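You operate a simulated robot arm through the tools that you are given. There is no shell and no other tool.

You run a simulated robot arm. Do the job below in one go: nothing can be reset, and whatever is moved stays where it is left.

TASK
Stir the paint to an even lilac, then brush a coat on the square board.
Fine: stick and brush end in the grey tray; leave the wide board.

Only the result counts: the job must be done as asked and must still hold three seconds after the hand-in. Knocking over, shifting, dropping, spilling or breaking anything else fails it.

THE ROBOT
A 7-joint arm with a two-finger parallel gripper, fixed in place. Base frame: the origin is on the floor under the middle of its stand, x ahead of it, y to its left, z up; the work surface is at about z = 0.77. Units: m, degrees, N and s.
With the tool pointing down near the work surface it reaches from about 0.44 to 0.92 m from the base axis. Its first joint turns from -143.0 to 143.0 degrees. Payload 3 kg.
The TCP is the grasp point between the finger pads, 0.03 m short of the fingertips. In the tool frame z runs along the fingers and y along their closing line. Largest opening 0.094 m; finger width 0.028, thickness 0.01; the body of the gripper, 0.05 by 0.096 m, starts 0.055 m behind the TCP.
Orientation is that of the tool frame in the base frame, as a unit quaternion [x, y, z, w]. With the fingers straight down and closing along the base's y, the tool's x points along the base's -x, its y along +y and its z along -z.

THE INTERFACE
- The arm moves only by the tool jog_arm. Its argument "moves" is a list of rows, each an object of numbers (a shift or turn left out is 0, a gripper value left out holds the last): "tx", "ty", "tz": the shift along the tool's x, y, z in units of 30 mm (1.0 is 30 mm); "ax", "ay", "az": the turn, a rotation vector about the tool's x, y, z in units of 5 degrees (1.0 is 5 degrees); "gripper": the finger opening in m, from 0 to 0.094. In form: [{"tx": .., "ty": .., "tz": .., "ax": .., "ay": .., "az": .., "gripper": ..}, ...]. A call has 1 to 20 rows; each row shifts and turns the commanded pose from where the row before left it, along the tool's axes as they then stand. A call with a number of a shift or a turn outside -1 to 1 is refused whole. Each row takes 0.2 s and may step no farther than 0.05 m and 8.6 degrees from the row before; otherwise, or with a gripper value out of range, the whole call is refused. A pose out of reach is approached as far as the arm can. The call stops where the force on the tool passes 40 N (or 10 N more than at its start, if that is more) or the arm is blocked; 0.2 s more then pass. Each finger travels about 0.072 m/s and halts on what it meets, pressing with about 39 N; the grip force reading is that of the motor and also rises with nothing between the fingers. The clock runs only during rows and for 0.2 s after the last one: add rows that do not move to give the fingers time. The reply holds the time, the measured pose of the TCP, the force on the tool along the base axes, the opening and the grip force, in the units named above and with some noise, with the torque about the TCP (base axes, N m) and any sound that the robot's microphone picked up.
- Cameras (640 x 400 px; columns grow to the right, rows downward): "scene" is fixed at [0.2193, 0.5015, 1.5401]; the picture's right is [-0.81, -0.59, 0.00], its down [-0.28, 0.38, -0.88] and it looks along [0.52, -0.71, -0.47] (base axes); focal length 370 px, centre (320, 200). "wrist" rides on the gripper at [0.076, 0.014, -0.102] in the tool frame; the picture's right is [-0.18, 0.98, 0.00], its down [-0.75, -0.14, -0.64] and it looks along [-0.63, -0.12, 0.77] (tool axes); focal length 243 px, centre (320, 200). There is no depth. A picture from a camera that has moved, and an enlarged one, comes with that camera's place and axes in the base frame and with its lens.
- get_image(camera): a new picture of that camera. It takes no simulated time.
- enlarge(camera, box): a new picture of the part [left, top, right, bottom] of that camera's present view, enlarged. It takes no simulated time.
- close_job(): hands the job in; it is judged then, once.

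Places have to be worked out from the pictures, the camera data and where the tool is seen. Open the gripper and draw the arm clear of the work before you hand the job in, unless the task says otherwise.

The tools are called after ">>>" as name(argument=value, ...) on one line, values as JSON. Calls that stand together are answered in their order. jog_arm: Moves the arm, as the interface text tells. Its arguments: {"type":"object","properties":{"moves":{"type":"array","items":{"type":"object","properties":{"tx":{"type":"number"},"ty":{"type":"number"},"tz":{"type":"number"},"ax":{"type":"number"},"ay":{"type":"number"},"az":{"type":"number"},"gripper":{"type":"number"}}}}},"required":["moves"]} The other tools are called the same way: get_image (camera) takes a picture; enlarge (camera, box) takes an enlarged picture of a part of a camera's view; close_job () hands the job in.

At the start:

```text
time_s: 0.0
eef_pos: [0.4625, -0.3399, 1.0947]
tool_rot: [0.0, 1.0, 0.0, 0.0]
contact_force: [0.5, 0.5, 0.8]
ft_torque: [0.0, 0.0, 0.02]
opening: 0.0939
finger_force: 0.1
```

scene: 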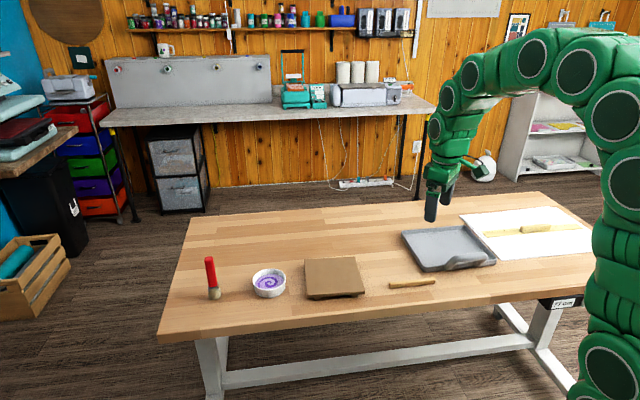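
wrist: 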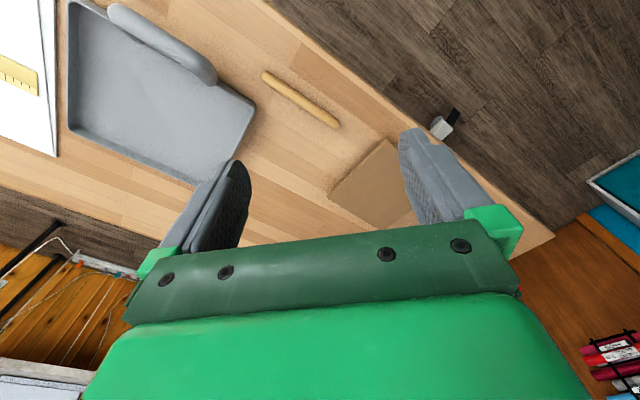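

The first pictures show a red-handled brush standing upright, a bowl of swirled paint, a brown board, a wooden stick, a grey tray and a white area with another item. I'll enlarge the scene to identify each one.

>>> enlarge(camera="scene", box=[180, 240, 340, 340])

>>> enlarge(camera="scene", box=[360, 190, 600, 340])

>>> enlarge(camera="wrist", box=[0, 0, 420, 262])

```text
4.00 times, centred on (260, 290) of scene
camera zoom: at [0.2193, 0.5015, 1.5401], right [-0.81, -0.59, 0.0], down [-0.28, 0.38, -0.88], along [0.52, -0.71, -0.47], focal length 1479 px, centre (560, -160)
```

zoom: 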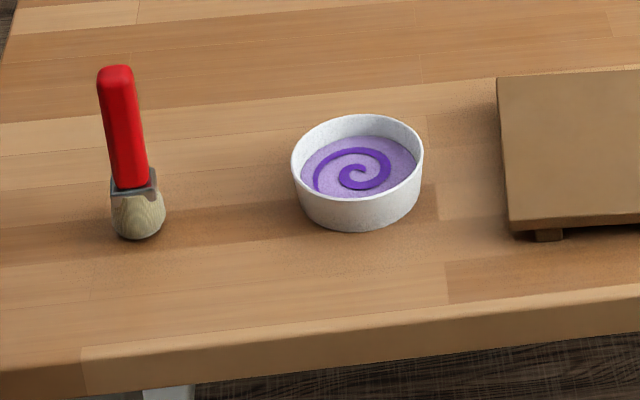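

```text
2.67 times, centred on (480, 265) of scene
camera zoom: at [0.2193, 0.5015, 1.5401], right [-0.81, -0.59, 0.0], down [-0.28, 0.38, -0.88], along [0.52, -0.71, -0.47], focal length 986 px, centre (-107, 27)
```

zoom: 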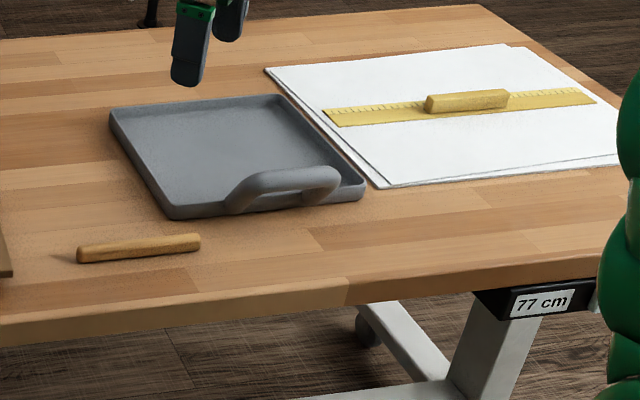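

```text
1.52 times, centred on (210, 131) of wrist
camera zoom: at [0.3865, -0.3252, 1.1967], right [0.18, 0.98, 0.0], down [0.75, -0.14, 0.64], along [0.63, -0.12, -0.77], focal length 370 px, centre (488, 305)
```

zoom: 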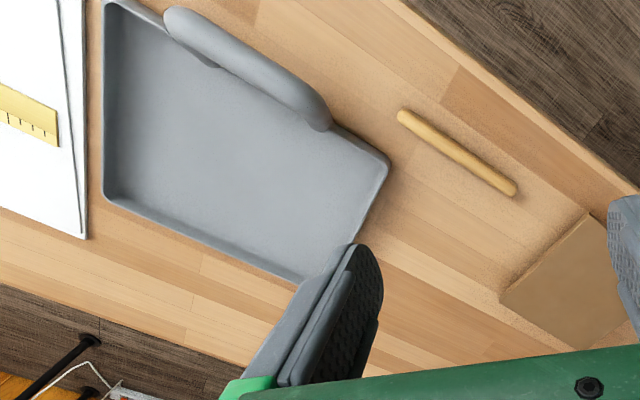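

The enlargements put the square board at about (0.72, -0.25), the bowl at (0.85, -0.10), the brush standing upright at about (0.965, 0.01), the stick near (0.51, -0.38) and the tray centred near (0.49, -0.62). I'll move the arm up and to the left so the wrist camera can survey the table before anything is touched.

>>> jog_arm(moves=[{"ty": 1, "tz": -1}, {"ty": 1, "tz": -1}, {"ty": 1, "tz": -1}, {"ty": 1}, {"ty": 1}, {"ty": 1}, {"ty": 1}, {"ty": 1}, {"ty": 1}, {"ty": 1}])

>>> get_image(camera="wrist")

>>> get_image(camera="scene")

```text
time_s: 2.2
eef_pos: [0.462, -0.041, 1.1844]
tool_rot: [0.0, 1.0, 0.0, 0.0]
contact_force: [-0.1, 0.1, 0.2]
ft_torque: [0.0, -0.01, -0.02]
opening: 0.0936
finger_force: 0.1
```

```text
taken
camera wrist: at [0.3864, -0.0265, 1.2871], right [0.18, 0.98, 0.0], down [0.75, -0.14, 0.64], along [0.63, -0.12, -0.77], focal length 243 px, centre (320, 200)
```

wrist: 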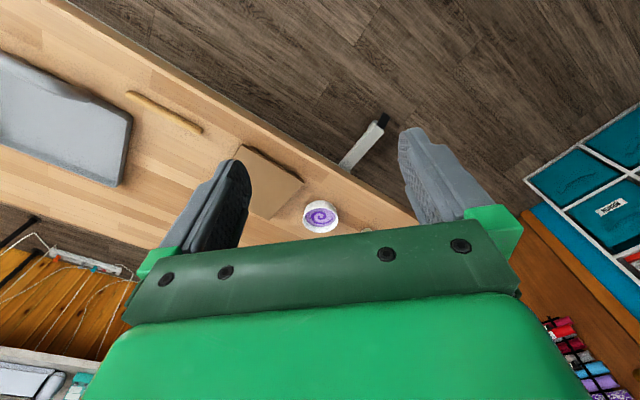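

```text
taken
```

scene: 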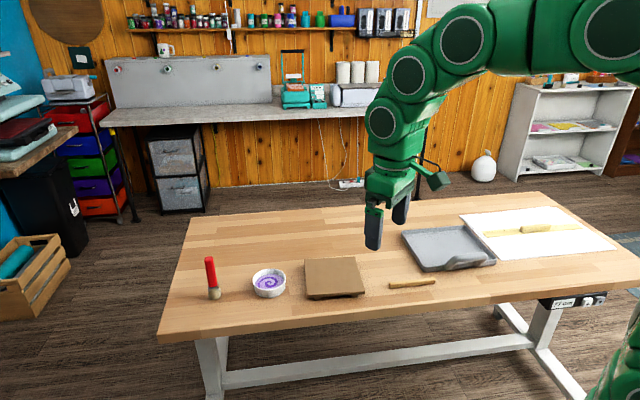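

The whole table is visible now. The brown square board is the target, and the white sheet with the ruler looks like the wide board to leave alone. Both cameras agree the stick runs from about (0.563, -0.330) to (0.462, -0.433), so I'll hover over its outer part and turn the fingers square to it.

>>> jog_arm(moves=[{"tx": -0.221, "ty": -0.962, "tz": 0.709}, {"tx": -0.221, "ty": -0.962, "tz": 0.709}, {"tx": -0.221, "ty": -0.962, "tz": 0.709}, {"tx": -0.221, "ty": -0.962, "tz": 0.709}, {"tx": -0.221, "ty": -0.962, "tz": 0.709}, {"tx": -0.221, "ty": -0.962, "tz": 0.709}, {"tx": -0.221, "ty": -0.962, "tz": 0.709}, {"tx": -0.221, "ty": -0.962, "tz": 0.709}, {"tx": -0.221, "ty": -0.962, "tz": 0.709}, {"tx": -0.221, "ty": -0.962, "tz": 0.709}, {"tx": -0.221, "ty": -0.962, "tz": 0.709}, {"az": -1}, {"az": -1}, {"az": -1}, {"az": -1}, {"az": -1}, {"az": -1}, {"az": -1}, {"az": -1}, {"az": -1}])

>>> get_image(camera="wrist")

>>> get_image(camera="scene")

```text
time_s: 6.4
eef_pos: [0.5351, -0.3576, 0.9507]
tool_rot: [-0.384, 0.923, 0.0, 0.0]
contact_force: [0.4, 0.0, 1.6]
ft_torque: [-0.05, 0.01, -0.01]
opening: 0.0941
finger_force: 0.1
```

```text
taken
camera wrist: at [0.4715, -0.4013, 1.053], right [-0.57, 0.82, 0.0], down [0.63, 0.43, 0.64], along [0.53, 0.36, -0.77], focal length 243 px, centre (320, 200)
```

wrist: 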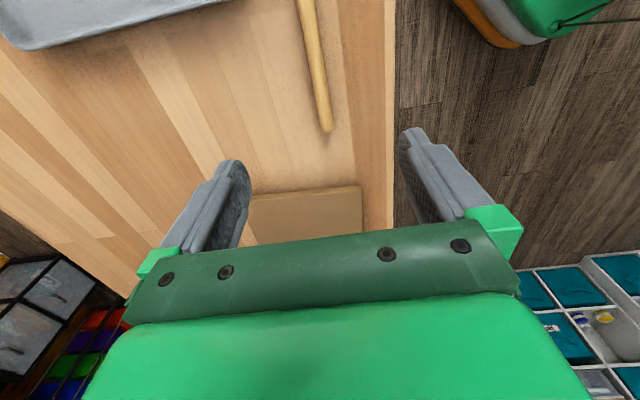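

```text
taken
```

scene: 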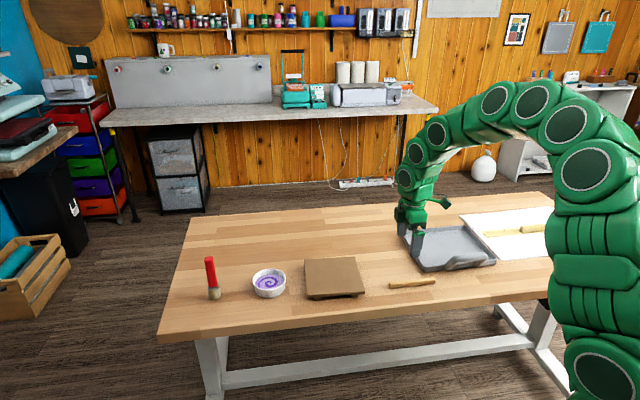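

The stick lies along the tool's x axis and passes almost exactly under the TCP, with its near end about 44 mm from the grip point. I'll part-close the fingers and descend to about z = 0.806.

>>> jog_arm(moves=[{"tz": 1, "gripper": 0.06}, {"tz": 1}, {"tz": 1}, {"tz": 1}, {"tz": 0.8}, {}])

>>> get_image(camera="wrist")

>>> enlarge(camera="scene", box=[340, 220, 500, 320])

```text
time_s: 7.8
eef_pos: [0.5361, -0.3572, 0.8047]
tool_rot: [-0.382, 0.924, -0.001, -0.001]
contact_force: [0.2, 0.5, -0.5]
ft_torque: [0.0, -0.03, 0.01]
opening: 0.0598
finger_force: 0.0
```

```text
taken
camera wrist: at [0.4711, -0.4005, 0.9067], right [-0.57, 0.82, 0.0], down [0.63, 0.43, 0.64], along [0.53, 0.36, -0.77], focal length 243 px, centre (320, 200)
```

wrist: 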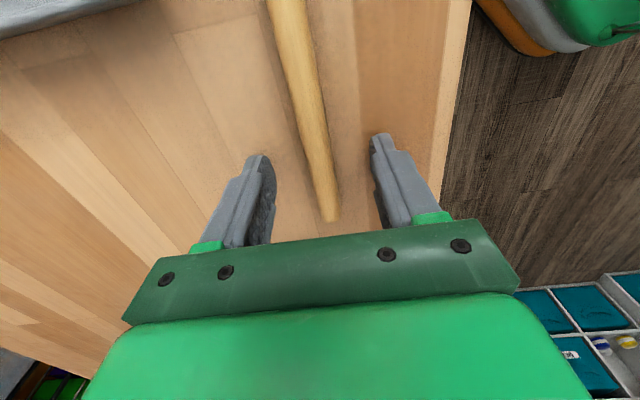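

```text
4.00 times, centred on (420, 270) of scene
camera zoom: at [0.2193, 0.5015, 1.5401], right [-0.81, -0.59, 0.0], down [-0.28, 0.38, -0.88], along [0.52, -0.71, -0.47], focal length 1479 px, centre (-80, -80)
```

zoom: 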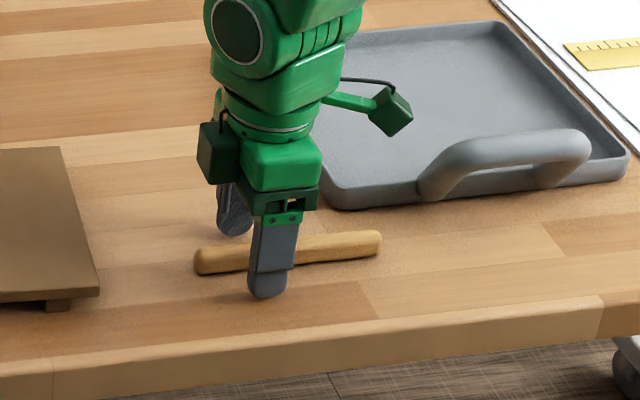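

The fingers straddle the stick, with clear wood on both sides. I'll lower 2.5 mm more and close.

>>> jog_arm(moves=[{"tz": 0.085}, {"gripper": 0.0}, {}, {}, {}, {}])

>>> enlarge(camera="scene", box=[340, 220, 500, 320])

>>> get_image(camera="wrist")

```text
time_s: 9.2
eef_pos: [0.5353, -0.3569, 0.802]
tool_rot: [-0.384, 0.923, 0.001, 0.0]
contact_force: [0.2, 0.3, -0.1]
ft_torque: [0.02, 0.03, 0.01]
opening: 0.0133
finger_force: 39.6
```

```text
4.00 times, centred on (420, 270) of scene
camera zoom: at [0.2193, 0.5015, 1.5401], right [-0.81, -0.59, 0.0], down [-0.28, 0.38, -0.88], along [0.52, -0.71, -0.47], focal length 1479 px, centre (-80, -80)
```

zoom: 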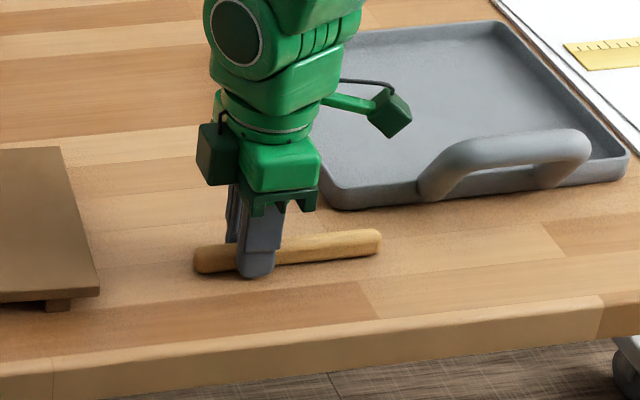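

```text
taken
camera wrist: at [0.4716, -0.4007, 0.9053], right [-0.57, 0.82, 0.0], down [0.63, 0.43, 0.64], along [0.53, 0.36, -0.77], focal length 243 px, centre (320, 200)
```

wrist: 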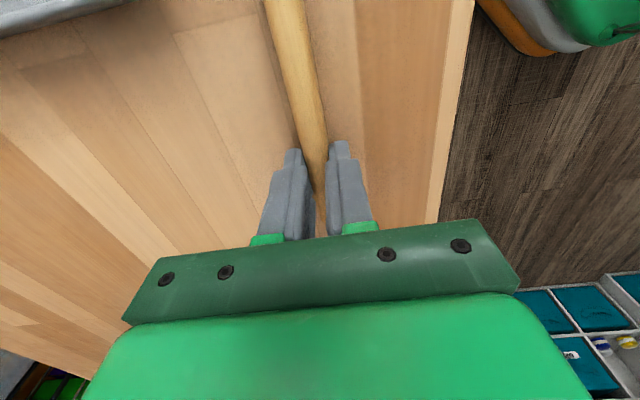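

The stick is held, with the opening at 13 mm and 39.6 N on the fingers. I'll lift it straight up about 0.2 m and check that it stays put.

>>> jog_arm(moves=[{"tz": -0.5}, {"tz": -1}, {"tz": -1}, {"tz": -1}, {"tz": -1}, {"tz": -1}, {"tz": -1}, {}])

>>> get_image(camera="wrist")

>>> get_image(camera="scene")

```text
time_s: 11.0
eef_pos: [0.5362, -0.3577, 0.9969]
tool_rot: [-0.384, 0.923, 0.001, 0.0]
contact_force: [0.6, -0.4, -0.1]
ft_torque: [-0.01, 0.0, 0.01]
opening: 0.0132
finger_force: 38.8
```

```text
taken
camera wrist: at [0.471, -0.4016, 1.1004], right [-0.57, 0.82, 0.0], down [0.63, 0.43, 0.64], along [0.53, 0.36, -0.77], focal length 243 px, centre (320, 200)
```

wrist: 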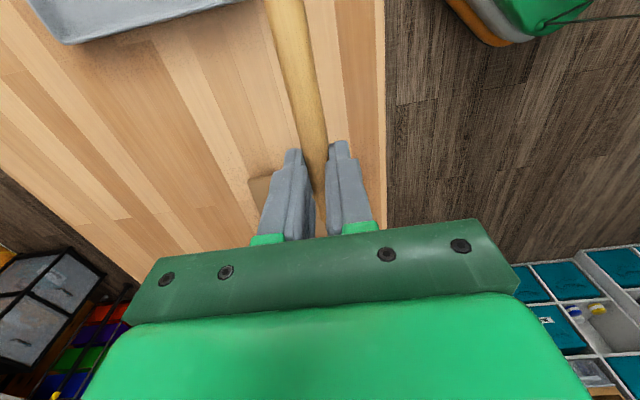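

```text
taken
```

scene: 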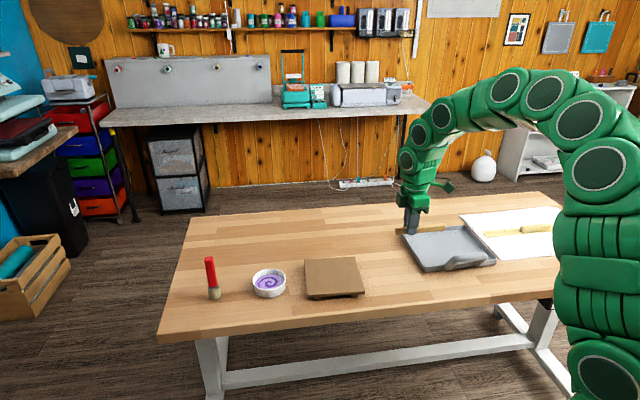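

The stick came up cleanly. Next I'll carry it high over toward the bowl and turn the tool back so its x axis points at the base.

>>> jog_arm(moves=[{"tx": -0.99, "ty": 0.03, "tz": -0.06}, {"tx": -0.99, "ty": 0.03, "tz": -0.06}, {"tx": -0.99, "ty": 0.03, "tz": -0.06}, {"tx": -0.99, "ty": 0.03, "tz": -0.06}, {"tx": -0.99, "ty": 0.03, "tz": -0.06}, {"tx": -0.99, "ty": 0.03, "tz": -0.06}, {"tx": -0.99, "ty": 0.03, "tz": -0.06}, {"tx": -0.99, "ty": 0.03, "tz": -0.06}, {"tx": -0.99, "ty": 0.03, "tz": -0.06}, {"tx": -0.99, "ty": 0.03, "tz": -0.06}, {"tx": -0.99, "ty": 0.03, "tz": -0.06}, {"az": 1}, {"az": 1}, {"az": 1}, {"az": 1}, {"az": 1}, {"az": 1}, {"az": 1}, {"az": 1}, {"az": 1}])

>>> get_image(camera="wrist")

>>> get_image(camera="scene")

```text
time_s: 15.2
eef_pos: [0.7602, -0.1189, 1.0174]
tool_rot: [-0.001, 1.0, 0.001, 0.0]
contact_force: [0.1, 0.2, -0.8]
ft_torque: [-0.01, 0.01, -0.01]
opening: 0.013
finger_force: 38.6
```

```text
taken
camera wrist: at [0.6829, -0.1049, 1.1207], right [0.18, 0.98, 0.0], down [0.75, -0.14, 0.64], along [0.63, -0.12, -0.77], focal length 243 px, centre (320, 200)
```

wrist: 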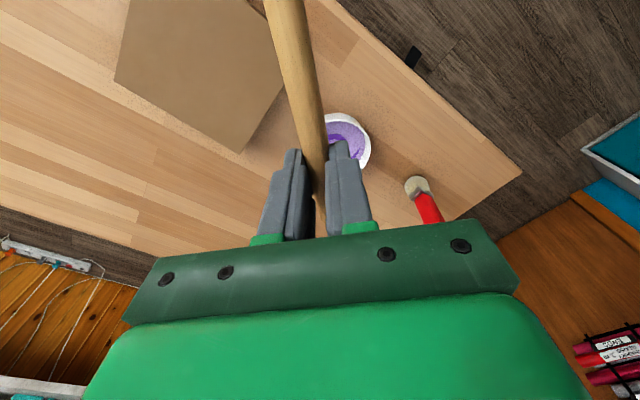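

```text
taken
```

scene: 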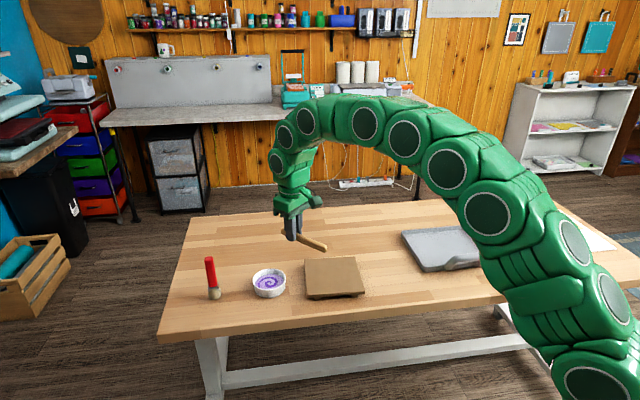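

The wrist view puts the bowl centre at about (0.843, -0.10) and the brush at about (0.962, 0.015). I'll align with the bowl's azimuth, then pitch the tool outward 60° so the free end of the stick points down, keeping it high.

>>> jog_arm(moves=[{"az": 0.65}, {"az": 0.65}, {"ay": -1}, {"ay": -1}, {"ay": -1}, {"ay": -1}, {"ay": -1}, {"ay": -1}, {"ay": -1}, {"ay": -1}, {"ay": -1}, {"ay": -1}, {"ay": -1}, {"ay": -1}, {}])

>>> get_image(camera="wrist")

>>> get_image(camera="scene")

```text
time_s: 18.4
eef_pos: [0.7608, -0.1186, 1.0187]
tool_rot: [0.048, 0.864, -0.028, 0.5]
contact_force: [-0.7, 0.0, -0.5]
ft_torque: [0.02, -0.01, 0.02]
opening: 0.0135
finger_force: 38.9
```

```text
taken
camera wrist: at [0.635, -0.0901, 1.0041], right [0.2, 0.97, 0.16], down [-0.2, -0.12, 0.97], along [0.96, -0.23, 0.16], focal length 243 px, centre (320, 200)
```

wrist: 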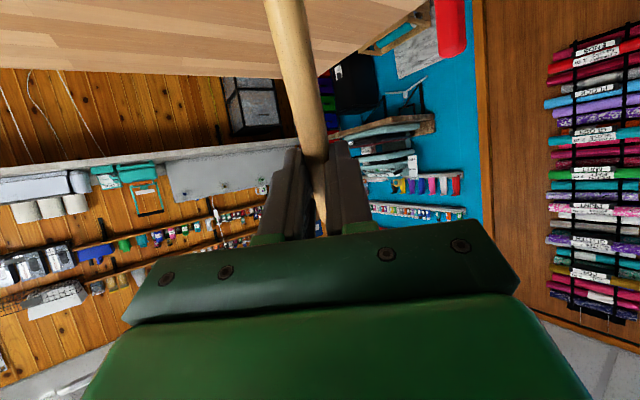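

```text
taken
```

scene: 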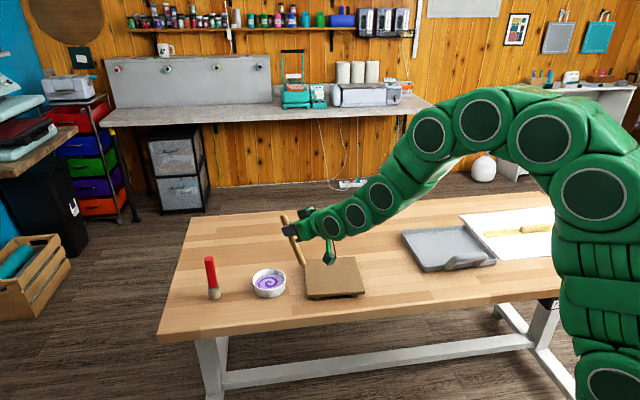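

The tilt worked and the stick now hangs toward the table. I'll enlarge the scene to measure where its tip is.

>>> enlarge(camera="scene", box=[200, 190, 360, 290])

>>> enlarge(camera="scene", box=[270, 200, 350, 250])

```text
4.00 times, centred on (280, 240) of scene
camera zoom: at [0.2193, 0.5015, 1.5401], right [-0.81, -0.59, 0.0], down [-0.28, 0.38, -0.88], along [0.52, -0.71, -0.47], focal length 1479 px, centre (480, 40)
```

zoom: 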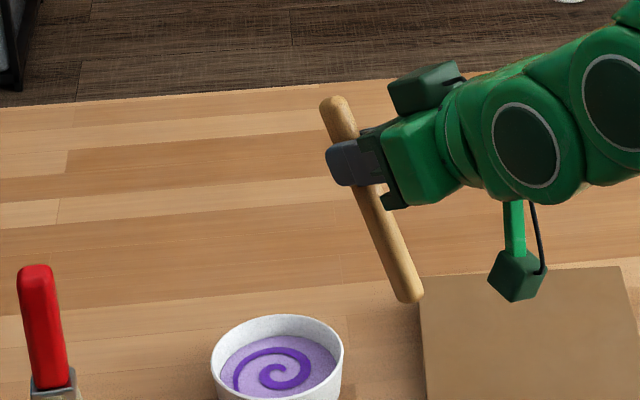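

```text
8.00 times, centred on (310, 225) of scene
camera zoom: at [0.2193, 0.5015, 1.5401], right [-0.81, -0.59, 0.0], down [-0.28, 0.38, -0.88], along [0.52, -0.71, -0.47], focal length 2959 px, centre (400, 0)
```

zoom: 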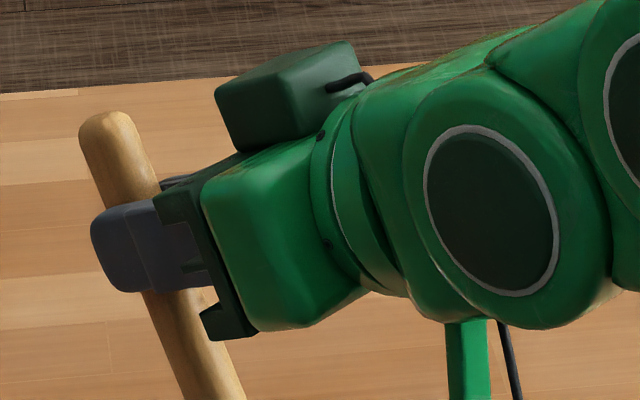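

The tip measures about (-0.031, 0.003, -0.101) from the TCP, and the bowl centre now reads about (0.85, -0.112). I'll move so the tip hovers above the bowl at about z = 0.85 and check from both cameras.

>>> jog_arm(moves=[{"tz": 0.913, "ty": 0.114}, {"tz": 0.913, "ty": 0.114}, {"tz": 0.913, "ty": 0.114}, {"tz": 0.913, "ty": 0.114}, {"tz": 0.913, "ty": 0.114}, {}])

>>> enlarge(camera="scene", box=[200, 220, 328, 300])

>>> get_image(camera="wrist")

```text
time_s: 19.8
eef_pos: [0.8797, -0.1144, 0.9491]
tool_rot: [0.049, 0.864, -0.029, 0.5]
contact_force: [-0.3, 0.6, -0.4]
ft_torque: [-0.02, -0.01, 0.0]
opening: 0.013
finger_force: 38.6
```

```text
5.00 times, centred on (264, 260) of scene
camera zoom: at [0.2193, 0.5015, 1.5401], right [-0.81, -0.59, 0.0], down [-0.28, 0.38, -0.88], along [0.52, -0.71, -0.47], focal length 1849 px, centre (600, -100)
```

zoom: 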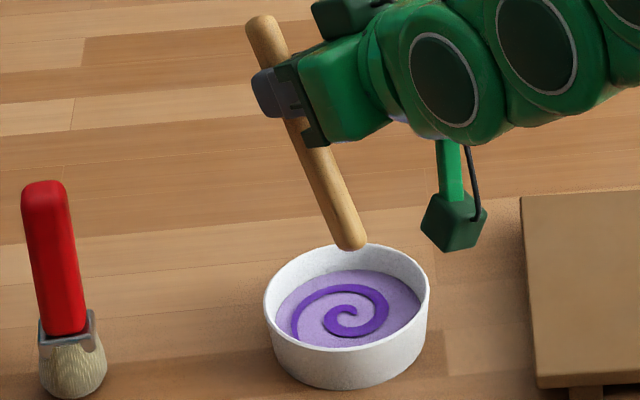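

```text
taken
camera wrist: at [0.755, -0.086, 0.9348], right [0.2, 0.97, 0.16], down [-0.19, -0.12, 0.97], along [0.96, -0.23, 0.16], focal length 243 px, centre (320, 200)
```

wrist: 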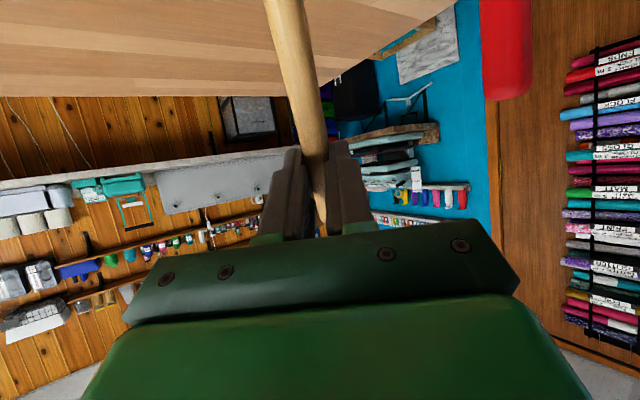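

The tip projects exactly where predicted. That gives a bowl centre of about (0.852, -0.109), rim z of about 0.81, paint surface of about 0.80 and inner radius of about 45 mm. I'll lower the tip straight down into the paint to about z = 0.786.

>>> jog_arm(moves=[{"tx": 0.36, "ty": 0.016, "tz": 0.2}, {"tx": 0.36, "ty": 0.016, "tz": 0.2}, {"tx": 0.36, "ty": 0.016, "tz": 0.2}, {"tx": 0.36, "ty": 0.016, "tz": 0.2}, {"tx": 0.36, "ty": 0.016, "tz": 0.2}, {}])

>>> enlarge(camera="scene", box=[200, 220, 328, 300])

```text
time_s: 21.2
eef_pos: [0.8778, -0.1128, 0.889]
tool_rot: [0.049, 0.864, -0.029, 0.5]
contact_force: [0.3, 0.7, -0.1]
ft_torque: [0.01, 0.0, -0.02]
opening: 0.0132
finger_force: 39.4
```

```text
5.00 times, centred on (264, 260) of scene
camera zoom: at [0.2193, 0.5015, 1.5401], right [-0.81, -0.59, 0.0], down [-0.28, 0.38, -0.88], along [0.52, -0.71, -0.47], focal length 1849 px, centre (600, -100)
```

zoom: 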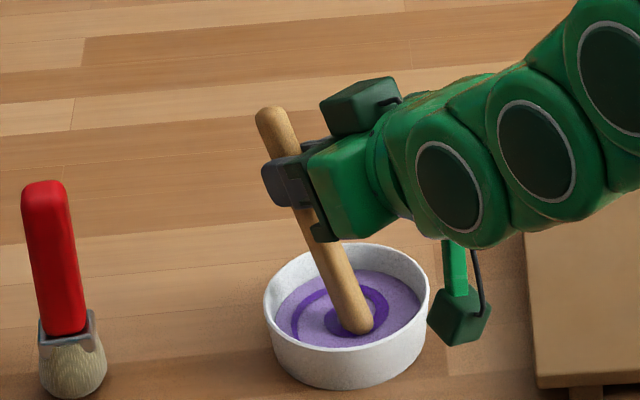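

The tip is at or just in the paint surface, and there is no contact force. I'll look closer before going deeper.

>>> enlarge(camera="scene", box=[248, 265, 296, 295])

>>> get_image(camera="wrist")

```text
13.33 times, centred on (272, 280) of scene
camera zoom: at [0.2193, 0.5015, 1.5401], right [-0.81, -0.59, 0.0], down [-0.28, 0.38, -0.88], along [0.52, -0.71, -0.47], focal length 4931 px, centre (960, -867)
```

zoom: 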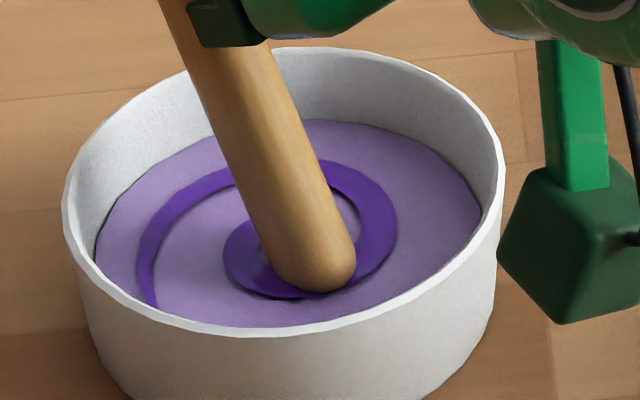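

```text
taken
camera wrist: at [0.7534, -0.0849, 0.8727], right [0.2, 0.97, 0.16], down [-0.19, -0.12, 0.97], along [0.96, -0.23, 0.16], focal length 243 px, centre (320, 200)
```

wrist: 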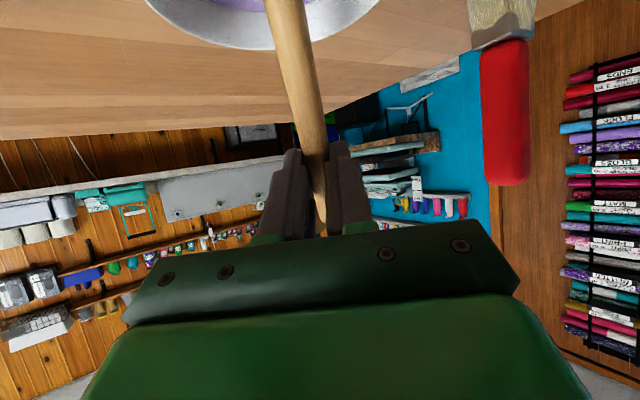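

The rounded end still looks to be just above or touching the paint surface. I'll lower another 6 mm and check for a waterline or any force.

>>> jog_arm(moves=[{"tx": 0.0865, "tz": 0.05}, {"tx": 0.0865, "tz": 0.05}, {}])

>>> enlarge(camera="scene", box=[248, 265, 296, 295])

```text
time_s: 22.0
eef_pos: [0.8801, -0.1142, 0.8842]
tool_rot: [0.048, 0.864, -0.028, 0.5]
contact_force: [3.8, -0.3, 22.9]
ft_torque: [0.01, 0.16, 0.02]
opening: 0.0133
finger_force: 39.1
```

```text
13.33 times, centred on (272, 280) of scene
camera zoom: at [0.2193, 0.5015, 1.5401], right [-0.81, -0.59, 0.0], down [-0.28, 0.38, -0.88], along [0.52, -0.71, -0.47], focal length 4931 px, centre (960, -867)
```

zoom: 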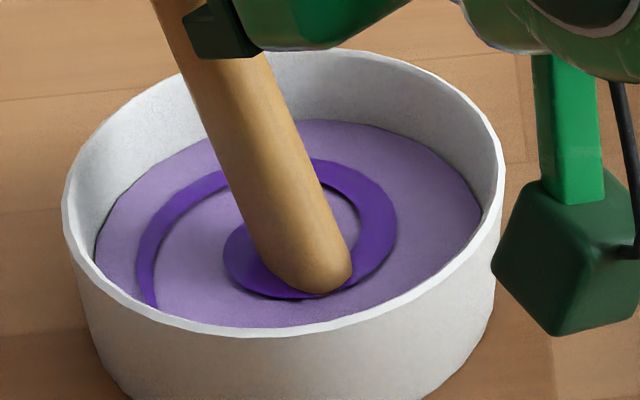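

The reading shows 23 N upward, so the tip is touching bottom at a TCP z of about 0.885. That corrects the bowl centre to about (0.860, -0.119). I'll back up 3 mm and move the tip to the centre.

>>> jog_arm(moves=[{"tx": -0.0866, "tz": -0.05}, {"tx": -0.18, "ty": -0.227, "tz": 0.314}, {}])

>>> enlarge(camera="scene", box=[248, 265, 296, 295])

```text
time_s: 22.8
eef_pos: [0.8873, -0.1215, 0.8842]
tool_rot: [0.05, 0.865, -0.029, 0.498]
contact_force: [0.9, 0.2, 0.1]
ft_torque: [-0.04, 0.02, 0.01]
opening: 0.0133
finger_force: 39.4
```

```text
13.33 times, centred on (272, 280) of scene
camera zoom: at [0.2193, 0.5015, 1.5401], right [-0.81, -0.59, 0.0], down [-0.28, 0.38, -0.88], along [0.52, -0.71, -0.47], focal length 4931 px, centre (960, -867)
```

zoom: 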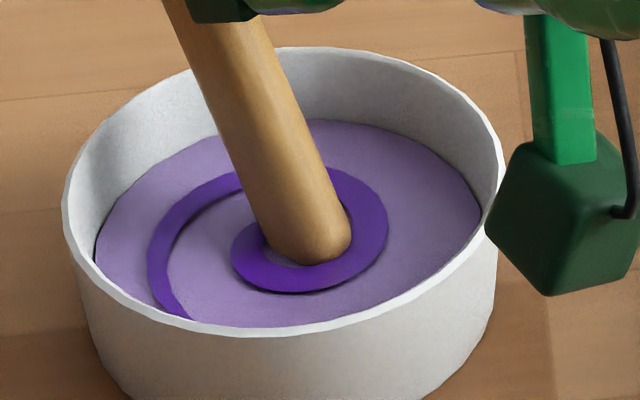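

Force is back to zero and the purple spiral has already changed, so the paint responds to stirring. I'll stir one full circle of 20 mm radius at this height.

>>> jog_arm(moves=[{"tx": 0.249, "tz": -0.4335}, {"tx": -0.0445, "ty": -0.333, "tz": 0.0775}, {"tx": -0.1215, "ty": -0.244, "tz": 0.2116}, {"tx": -0.166, "ty": -0.0893, "tz": 0.289}, {"tx": -0.166, "ty": 0.0893, "tz": 0.289}, {"tx": -0.1215, "ty": 0.244, "tz": 0.2116}, {"tx": -0.0445, "ty": 0.333, "tz": 0.0775}, {"tx": 0.0445, "ty": 0.333, "tz": -0.0775}, {"tx": 0.1215, "ty": 0.244, "tz": -0.2116}, {"tx": 0.166, "ty": 0.0893, "tz": -0.289}, {"tx": 0.166, "ty": -0.0893, "tz": -0.289}, {"tx": 0.1215, "ty": -0.244, "tz": -0.2116}, {"tx": 0.0445, "ty": -0.333, "tz": -0.0775}])

>>> enlarge(camera="scene", box=[248, 265, 296, 295])

```text
time_s: 25.6
eef_pos: [0.8734, -0.1195, 0.8843]
tool_rot: [0.05, 0.865, -0.029, 0.499]
contact_force: [-0.6, 0.3, -0.8]
ft_torque: [0.01, -0.01, -0.02]
opening: 0.0133
finger_force: 39.4
```

```text
13.33 times, centred on (272, 280) of scene
camera zoom: at [0.2193, 0.5015, 1.5401], right [-0.81, -0.59, 0.0], down [-0.28, 0.38, -0.88], along [0.52, -0.71, -0.47], focal length 4931 px, centre (960, -867)
```

zoom: 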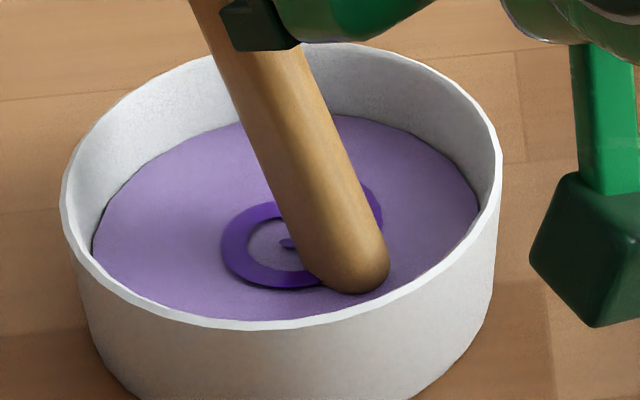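

The spiral is shrinking, but the bowl edge moved about 0.7 mm outward, so the stick probably brushed the outer wall. I'll use a smaller circle, 15 mm radius and 1 cm less reach outward, for two more turns.

>>> jog_arm(moves=[{"tx": -0.0476, "ty": -0.2939, "tz": 0.0828}, {"tx": -0.1245, "ty": -0.1816, "tz": 0.2168}, {"tx": -0.1539, "tz": 0.2679}, {"tx": -0.1245, "ty": 0.1816, "tz": 0.2168}, {"tx": -0.0476, "ty": 0.2939, "tz": 0.0828}, {"tx": 0.0476, "ty": 0.2939, "tz": -0.0828}, {"tx": 0.1245, "ty": 0.1816, "tz": -0.2168}, {"tx": 0.1539, "tz": -0.2679}, {"tx": 0.1245, "ty": -0.1816, "tz": -0.2168}, {"tx": 0.0476, "ty": -0.2939, "tz": -0.0828}])

>>> enlarge(camera="scene", box=[248, 265, 296, 295])

```text
time_s: 27.8
eef_pos: [0.8734, -0.1191, 0.8842]
tool_rot: [0.05, 0.864, -0.029, 0.5]
contact_force: [-0.9, -0.2, -0.2]
ft_torque: [0.02, 0.01, -0.04]
opening: 0.0134
finger_force: 39.1
```

```text
13.33 times, centred on (272, 280) of scene
camera zoom: at [0.2193, 0.5015, 1.5401], right [-0.81, -0.59, 0.0], down [-0.28, 0.38, -0.88], along [0.52, -0.71, -0.47], focal length 4931 px, centre (960, -867)
```

zoom: 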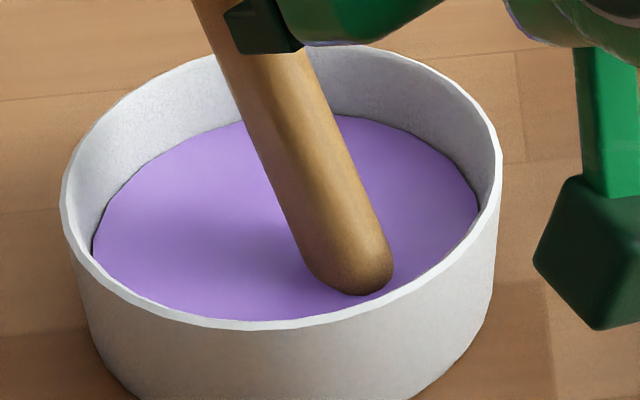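

The paint is now a uniform lilac with no spiral left, and the bowl has not moved further. I'll lift the stick straight out, pausing just above the bowl so it can drip.

>>> jog_arm(moves=[{"tx": -0.433, "tz": -0.25}, {"tx": -0.433, "tz": -0.25}, {"tx": -0.433, "tz": -0.25}, {}, {}, {}, {"tx": -0.866, "tz": -0.5}, {"tx": -0.866, "tz": -0.5}, {"tx": -0.866, "tz": -0.5}, {"tx": -0.866, "tz": -0.5}, {}])

>>> enlarge(camera="scene", box=[200, 200, 360, 300])

>>> get_image(camera="scene")

```text
time_s: 30.2
eef_pos: [0.8731, -0.1213, 1.0495]
tool_rot: [0.049, 0.864, -0.029, 0.5]
contact_force: [-0.3, -0.3, -0.2]
ft_torque: [0.01, -0.02, -0.05]
opening: 0.0132
finger_force: 39.1
```

```text
4.00 times, centred on (280, 250) of scene
camera zoom: at [0.2193, 0.5015, 1.5401], right [-0.81, -0.59, 0.0], down [-0.28, 0.38, -0.88], along [0.52, -0.71, -0.47], focal length 1479 px, centre (480, 0)
```

zoom: 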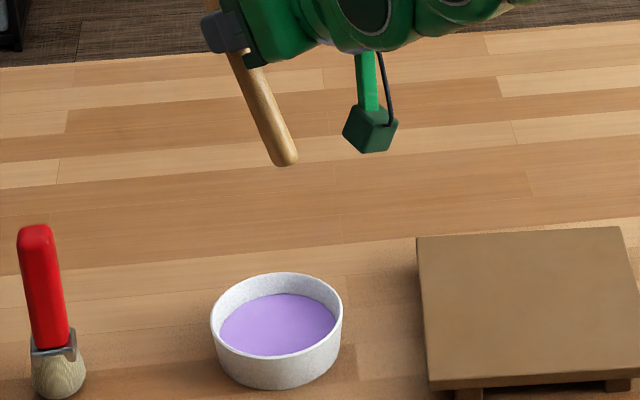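

```text
taken
```

scene: 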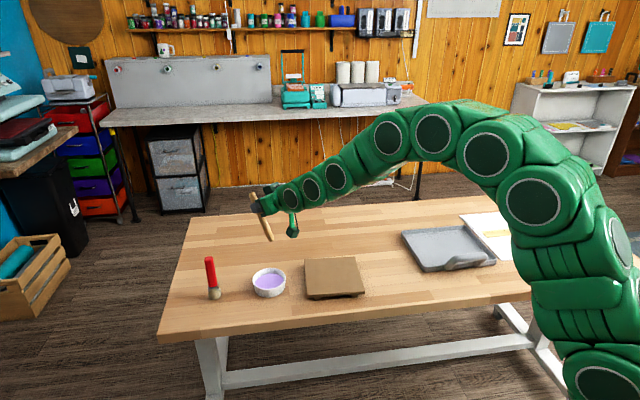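

The stick is clear of the bowl. Next I'll pull back toward the base and return the tool to vertical while high, before carrying the stick to the tray.

>>> jog_arm(moves=[{"tx": 0.466, "ty": -0.107, "tz": -0.811}, {"tx": 0.466, "ty": -0.107, "tz": -0.811}, {"tx": 0.466, "ty": -0.107, "tz": -0.811}, {"tx": 0.466, "ty": -0.107, "tz": -0.811}, {"ay": 1}, {"ay": 1}, {"ay": 1}, {"ay": 1}, {"ay": 1}, {"ay": 1}, {"ay": 1}, {"ay": 1}, {"ay": 1}, {"ay": 1}, {"ay": 1}, {"ay": 1}, {}])

>>> get_image(camera="wrist")

```text
time_s: 33.8
eef_pos: [0.7615, -0.1187, 1.05]
tool_rot: [0.056, 0.998, 0.0, -0.001]
contact_force: [-0.1, 0.3, -0.8]
ft_torque: [0.01, 0.01, 0.01]
opening: 0.0133
finger_force: 38.9
```

```text
taken
camera wrist: at [0.6869, -0.0961, 1.1527], right [0.29, 0.96, 0.0], down [0.73, -0.23, 0.64], along [0.61, -0.19, -0.77], focal length 243 px, centre (320, 200)
```

wrist: 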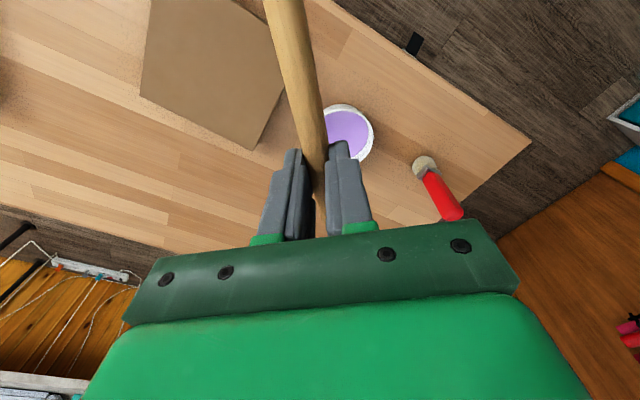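

The tool is vertical again. I'll carry the stick at z of about 1.0 to above the tray.

>>> jog_arm(moves=[{"tx": 0.297, "ty": -0.988, "tz": 0.093}, {"tx": 0.297, "ty": -0.988, "tz": 0.093}, {"tx": 0.297, "ty": -0.988, "tz": 0.093}, {"tx": 0.297, "ty": -0.988, "tz": 0.093}, {"tx": 0.297, "ty": -0.988, "tz": 0.093}, {"tx": 0.297, "ty": -0.988, "tz": 0.093}, {"tx": 0.297, "ty": -0.988, "tz": 0.093}, {"tx": 0.297, "ty": -0.988, "tz": 0.093}, {"tx": 0.297, "ty": -0.988, "tz": 0.093}, {"tx": 0.297, "ty": -0.988, "tz": 0.093}, {"tx": 0.297, "ty": -0.988, "tz": 0.093}, {"tx": 0.297, "ty": -0.988, "tz": 0.093}, {"tx": 0.297, "ty": -0.988, "tz": 0.093}, {"tx": 0.297, "ty": -0.988, "tz": 0.093}, {"tx": 0.297, "ty": -0.988, "tz": 0.093}, {"tx": 0.297, "ty": -0.988, "tz": 0.093}, {"tx": 0.297, "ty": -0.988, "tz": 0.093}, {"tx": 0.297, "ty": -0.988, "tz": 0.093}])

>>> jog_arm(moves=[{"az": -1}, {"az": -1}, {"az": -1}, {"az": -1}, {"az": -1}, {"az": -1}, {"az": -1}, {"az": -1}, {"az": -1}, {"az": -1}, {"az": -0.3}, {}])

>>> get_image(camera="wrist")

>>> get_image(camera="scene")

```text
time_s: 37.6
eef_pos: [0.5411, -0.6325, 0.9972]
tool_rot: [0.057, 0.998, 0.0, -0.001]
contact_force: [0.1, -0.6, -0.3]
ft_torque: [-0.01, -0.02, -0.02]
opening: 0.0134
finger_force: 39.1
```

```text
time_s: 40.2
eef_pos: [0.5419, -0.6311, 0.9994]
tool_rot: [-0.384, 0.923, 0.0, 0.0]
contact_force: [0.9, 0.3, 0.5]
ft_torque: [0.0, -0.01, 0.05]
opening: 0.0132
finger_force: 38.8
```

```text
taken
camera wrist: at [0.4774, -0.6744, 1.1019], right [-0.57, 0.82, 0.0], down [0.63, 0.43, 0.64], along [0.53, 0.36, -0.77], focal length 243 px, centre (320, 200)
```

wrist: 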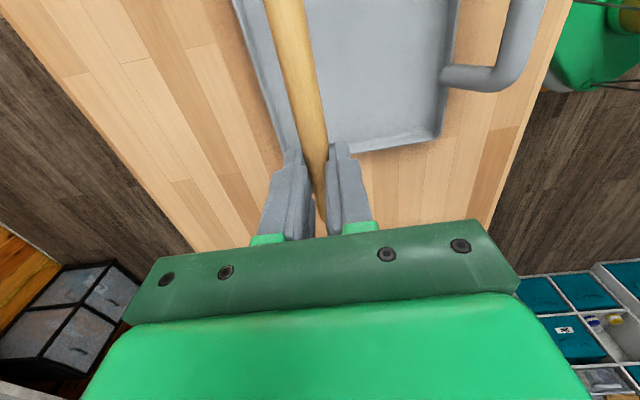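

```text
taken
```

scene: 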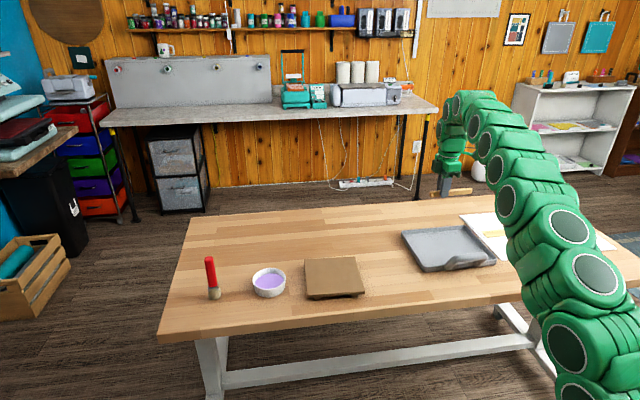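

The tray lies directly below, with its handle outside the near wall, and the stick is parallel to the far wall. I'll shift 15 mm toward the far wall to leave room for the brush and descend to about z = 0.82.

>>> jog_arm(moves=[{"ty": -0.5, "tz": 0.8}, {"tz": 1}, {"tz": 1}, {"tz": 1}, {"tz": 1}, {"tz": 0.7}, {"tz": 0.4}, {}])

>>> get_image(camera="wrist")

>>> enlarge(camera="scene", box=[380, 190, 540, 290])

```text
time_s: 42.0
eef_pos: [0.5522, -0.6404, 0.8212]
tool_rot: [-0.383, 0.924, 0.0, 0.0]
contact_force: [-0.5, 0.6, -0.1]
ft_torque: [0.02, 0.01, 0.03]
opening: 0.0132
finger_force: 39.1
```

```text
taken
camera wrist: at [0.4886, -0.6846, 0.9242], right [-0.57, 0.82, 0.0], down [0.63, 0.43, 0.64], along [0.53, 0.36, -0.77], focal length 243 px, centre (320, 200)
```

wrist: 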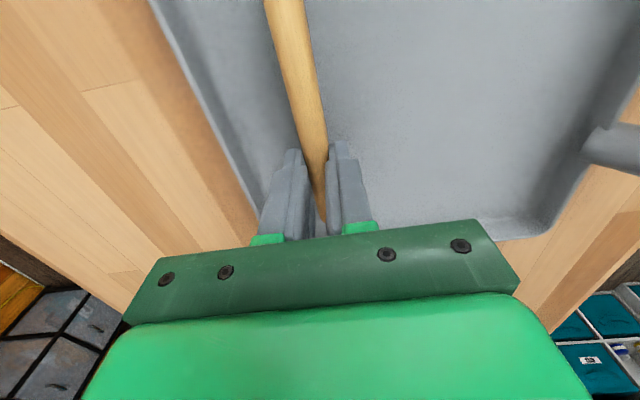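

```text
4.00 times, centred on (460, 240) of scene
camera zoom: at [0.2193, 0.5015, 1.5401], right [-0.81, -0.59, 0.0], down [-0.28, 0.38, -0.88], along [0.52, -0.71, -0.47], focal length 1479 px, centre (-240, 40)
```

zoom: 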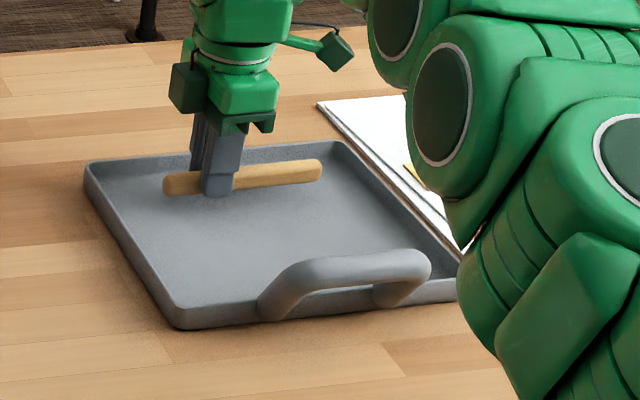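

The stick is inside the tray walls and close above the floor. I'll lower slowly until I feel contact.

>>> jog_arm(moves=[{"tz": 0.15}, {"tz": 0.15}, {"tz": 0.08}, {}])

```text
time_s: 43.0
eef_pos: [0.5518, -0.6397, 0.811]
tool_rot: [-0.382, 0.924, 0.0, 0.0]
contact_force: [0.4, -0.3, -0.5]
ft_torque: [-0.01, -0.03, -0.03]
opening: 0.0133
finger_force: 38.9
```

There's no contact yet at z = 0.811, so I'll go down 4 mm more in small steps.

>>> jog_arm(moves=[{"tz": 0.066}, {"tz": 0.066}, {}])

>>> enlarge(camera="scene", box=[400, 210, 480, 260])

```text
time_s: 43.8
eef_pos: [0.5532, -0.6412, 0.8086]
tool_rot: [-0.382, 0.924, -0.001, 0.0]
contact_force: [-2.0, 0.2, 19.5]
ft_torque: [0.65, -0.58, 0.04]
opening: 0.0135
finger_force: 39.2
```

```text
8.00 times, centred on (440, 235) of scene
camera zoom: at [0.2193, 0.5015, 1.5401], right [-0.81, -0.59, 0.0], down [-0.28, 0.38, -0.88], along [0.52, -0.71, -0.47], focal length 2959 px, centre (-640, -80)
```

zoom: 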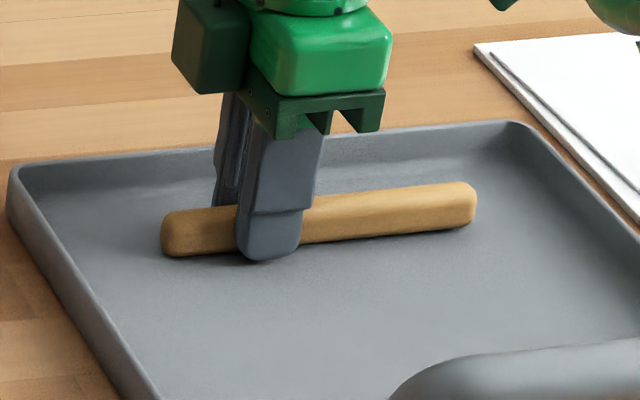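

The stick is on the tray floor with 19.5 N of contact. I'll ease up 1.5 mm, open the fingers and rise straight up.

>>> jog_arm(moves=[{"tz": -0.05}, {"gripper": 0.04}, {}, {}, {}, {"tz": -0.5}, {"tz": -1}, {"tz": -1}, {"tz": -1}, {"tz": -1}, {"tz": -1}, {"tz": -1}, {}])

>>> enlarge(camera="scene", box=[380, 190, 540, 290])

>>> get_image(camera="wrist")

```text
time_s: 46.6
eef_pos: [0.5548, -0.6416, 1.0045]
tool_rot: [-0.383, 0.924, 0.0, 0.0]
contact_force: [0.3, 0.7, 0.2]
ft_torque: [0.02, 0.03, 0.02]
opening: 0.0398
finger_force: 0.0
```

```text
4.00 times, centred on (460, 240) of scene
camera zoom: at [0.2193, 0.5015, 1.5401], right [-0.81, -0.59, 0.0], down [-0.28, 0.38, -0.88], along [0.52, -0.71, -0.47], focal length 1479 px, centre (-240, 40)
```

zoom: 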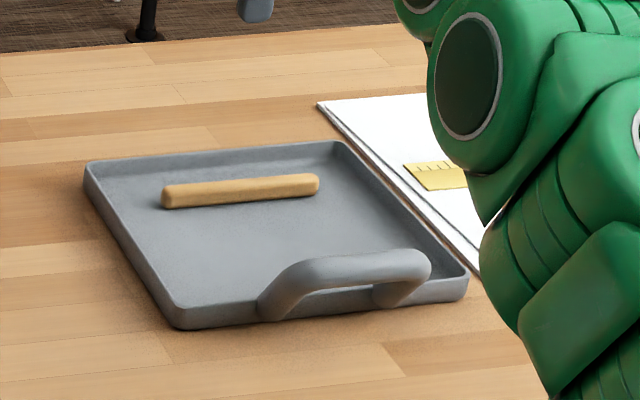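

```text
taken
camera wrist: at [0.4895, -0.6855, 1.1069], right [-0.57, 0.82, 0.0], down [0.63, 0.43, 0.64], along [0.53, 0.36, -0.77], focal length 243 px, centre (320, 200)
```

wrist: 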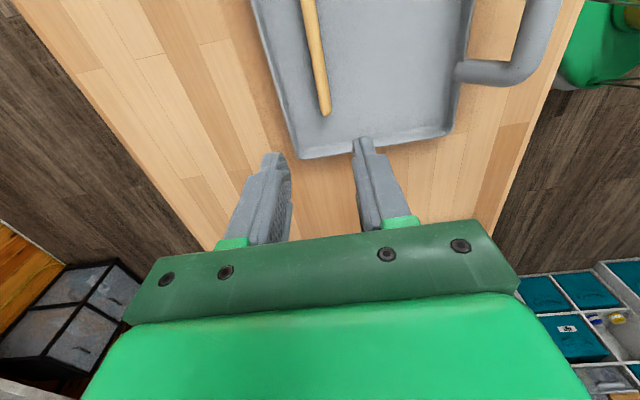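

The stick lies flat in the tray. Before fetching the brush I'll look closely at its shape and orientation.

>>> enlarge(camera="scene", box=[190, 248, 238, 303])

>>> enlarge(camera="scene", box=[296, 250, 376, 305])

>>> jog_arm(moves=[{"az": 1}, {"az": 1}, {"az": 1}, {"az": 1}, {"az": 1}, {"az": 1}, {"az": 1}, {"az": 1}, {"az": 1}])

```text
7.27 times, centred on (214, 276) of scene
camera zoom: at [0.2193, 0.5015, 1.5401], right [-0.81, -0.59, 0.0], down [-0.28, 0.38, -0.88], along [0.52, -0.71, -0.47], focal length 2690 px, centre (1091, -349)
```

zoom: 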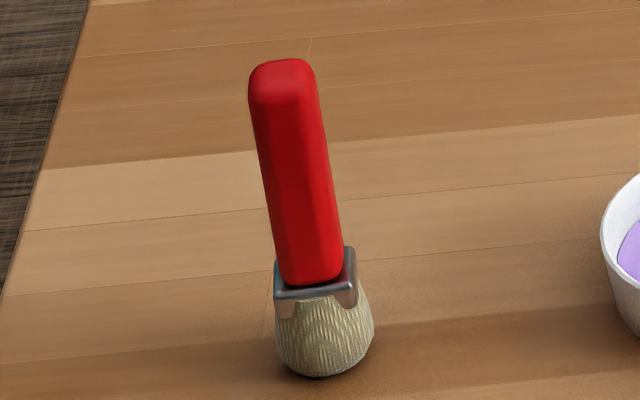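

```text
7.27 times, centred on (336, 278) of scene
camera zoom: at [0.2193, 0.5015, 1.5401], right [-0.81, -0.59, 0.0], down [-0.28, 0.38, -0.88], along [0.52, -0.71, -0.47], focal length 2690 px, centre (204, -364)
```

zoom: 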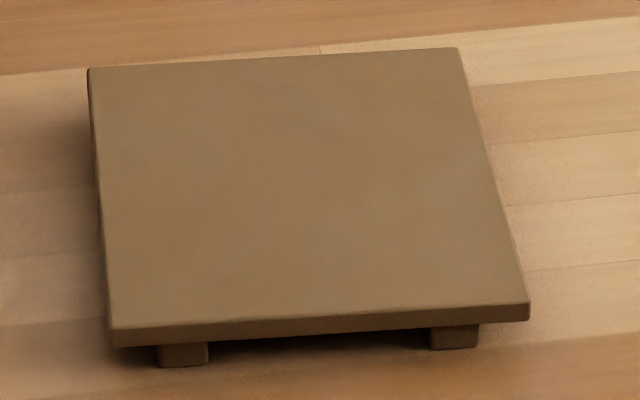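

```text
time_s: 48.6
eef_pos: [0.553, -0.6412, 1.0021]
tool_rot: [0.001, 1.0, 0.0, 0.0]
contact_force: [-0.4, 0.1, -0.1]
ft_torque: [0.02, -0.01, -0.01]
opening: 0.0401
finger_force: 0.0
```

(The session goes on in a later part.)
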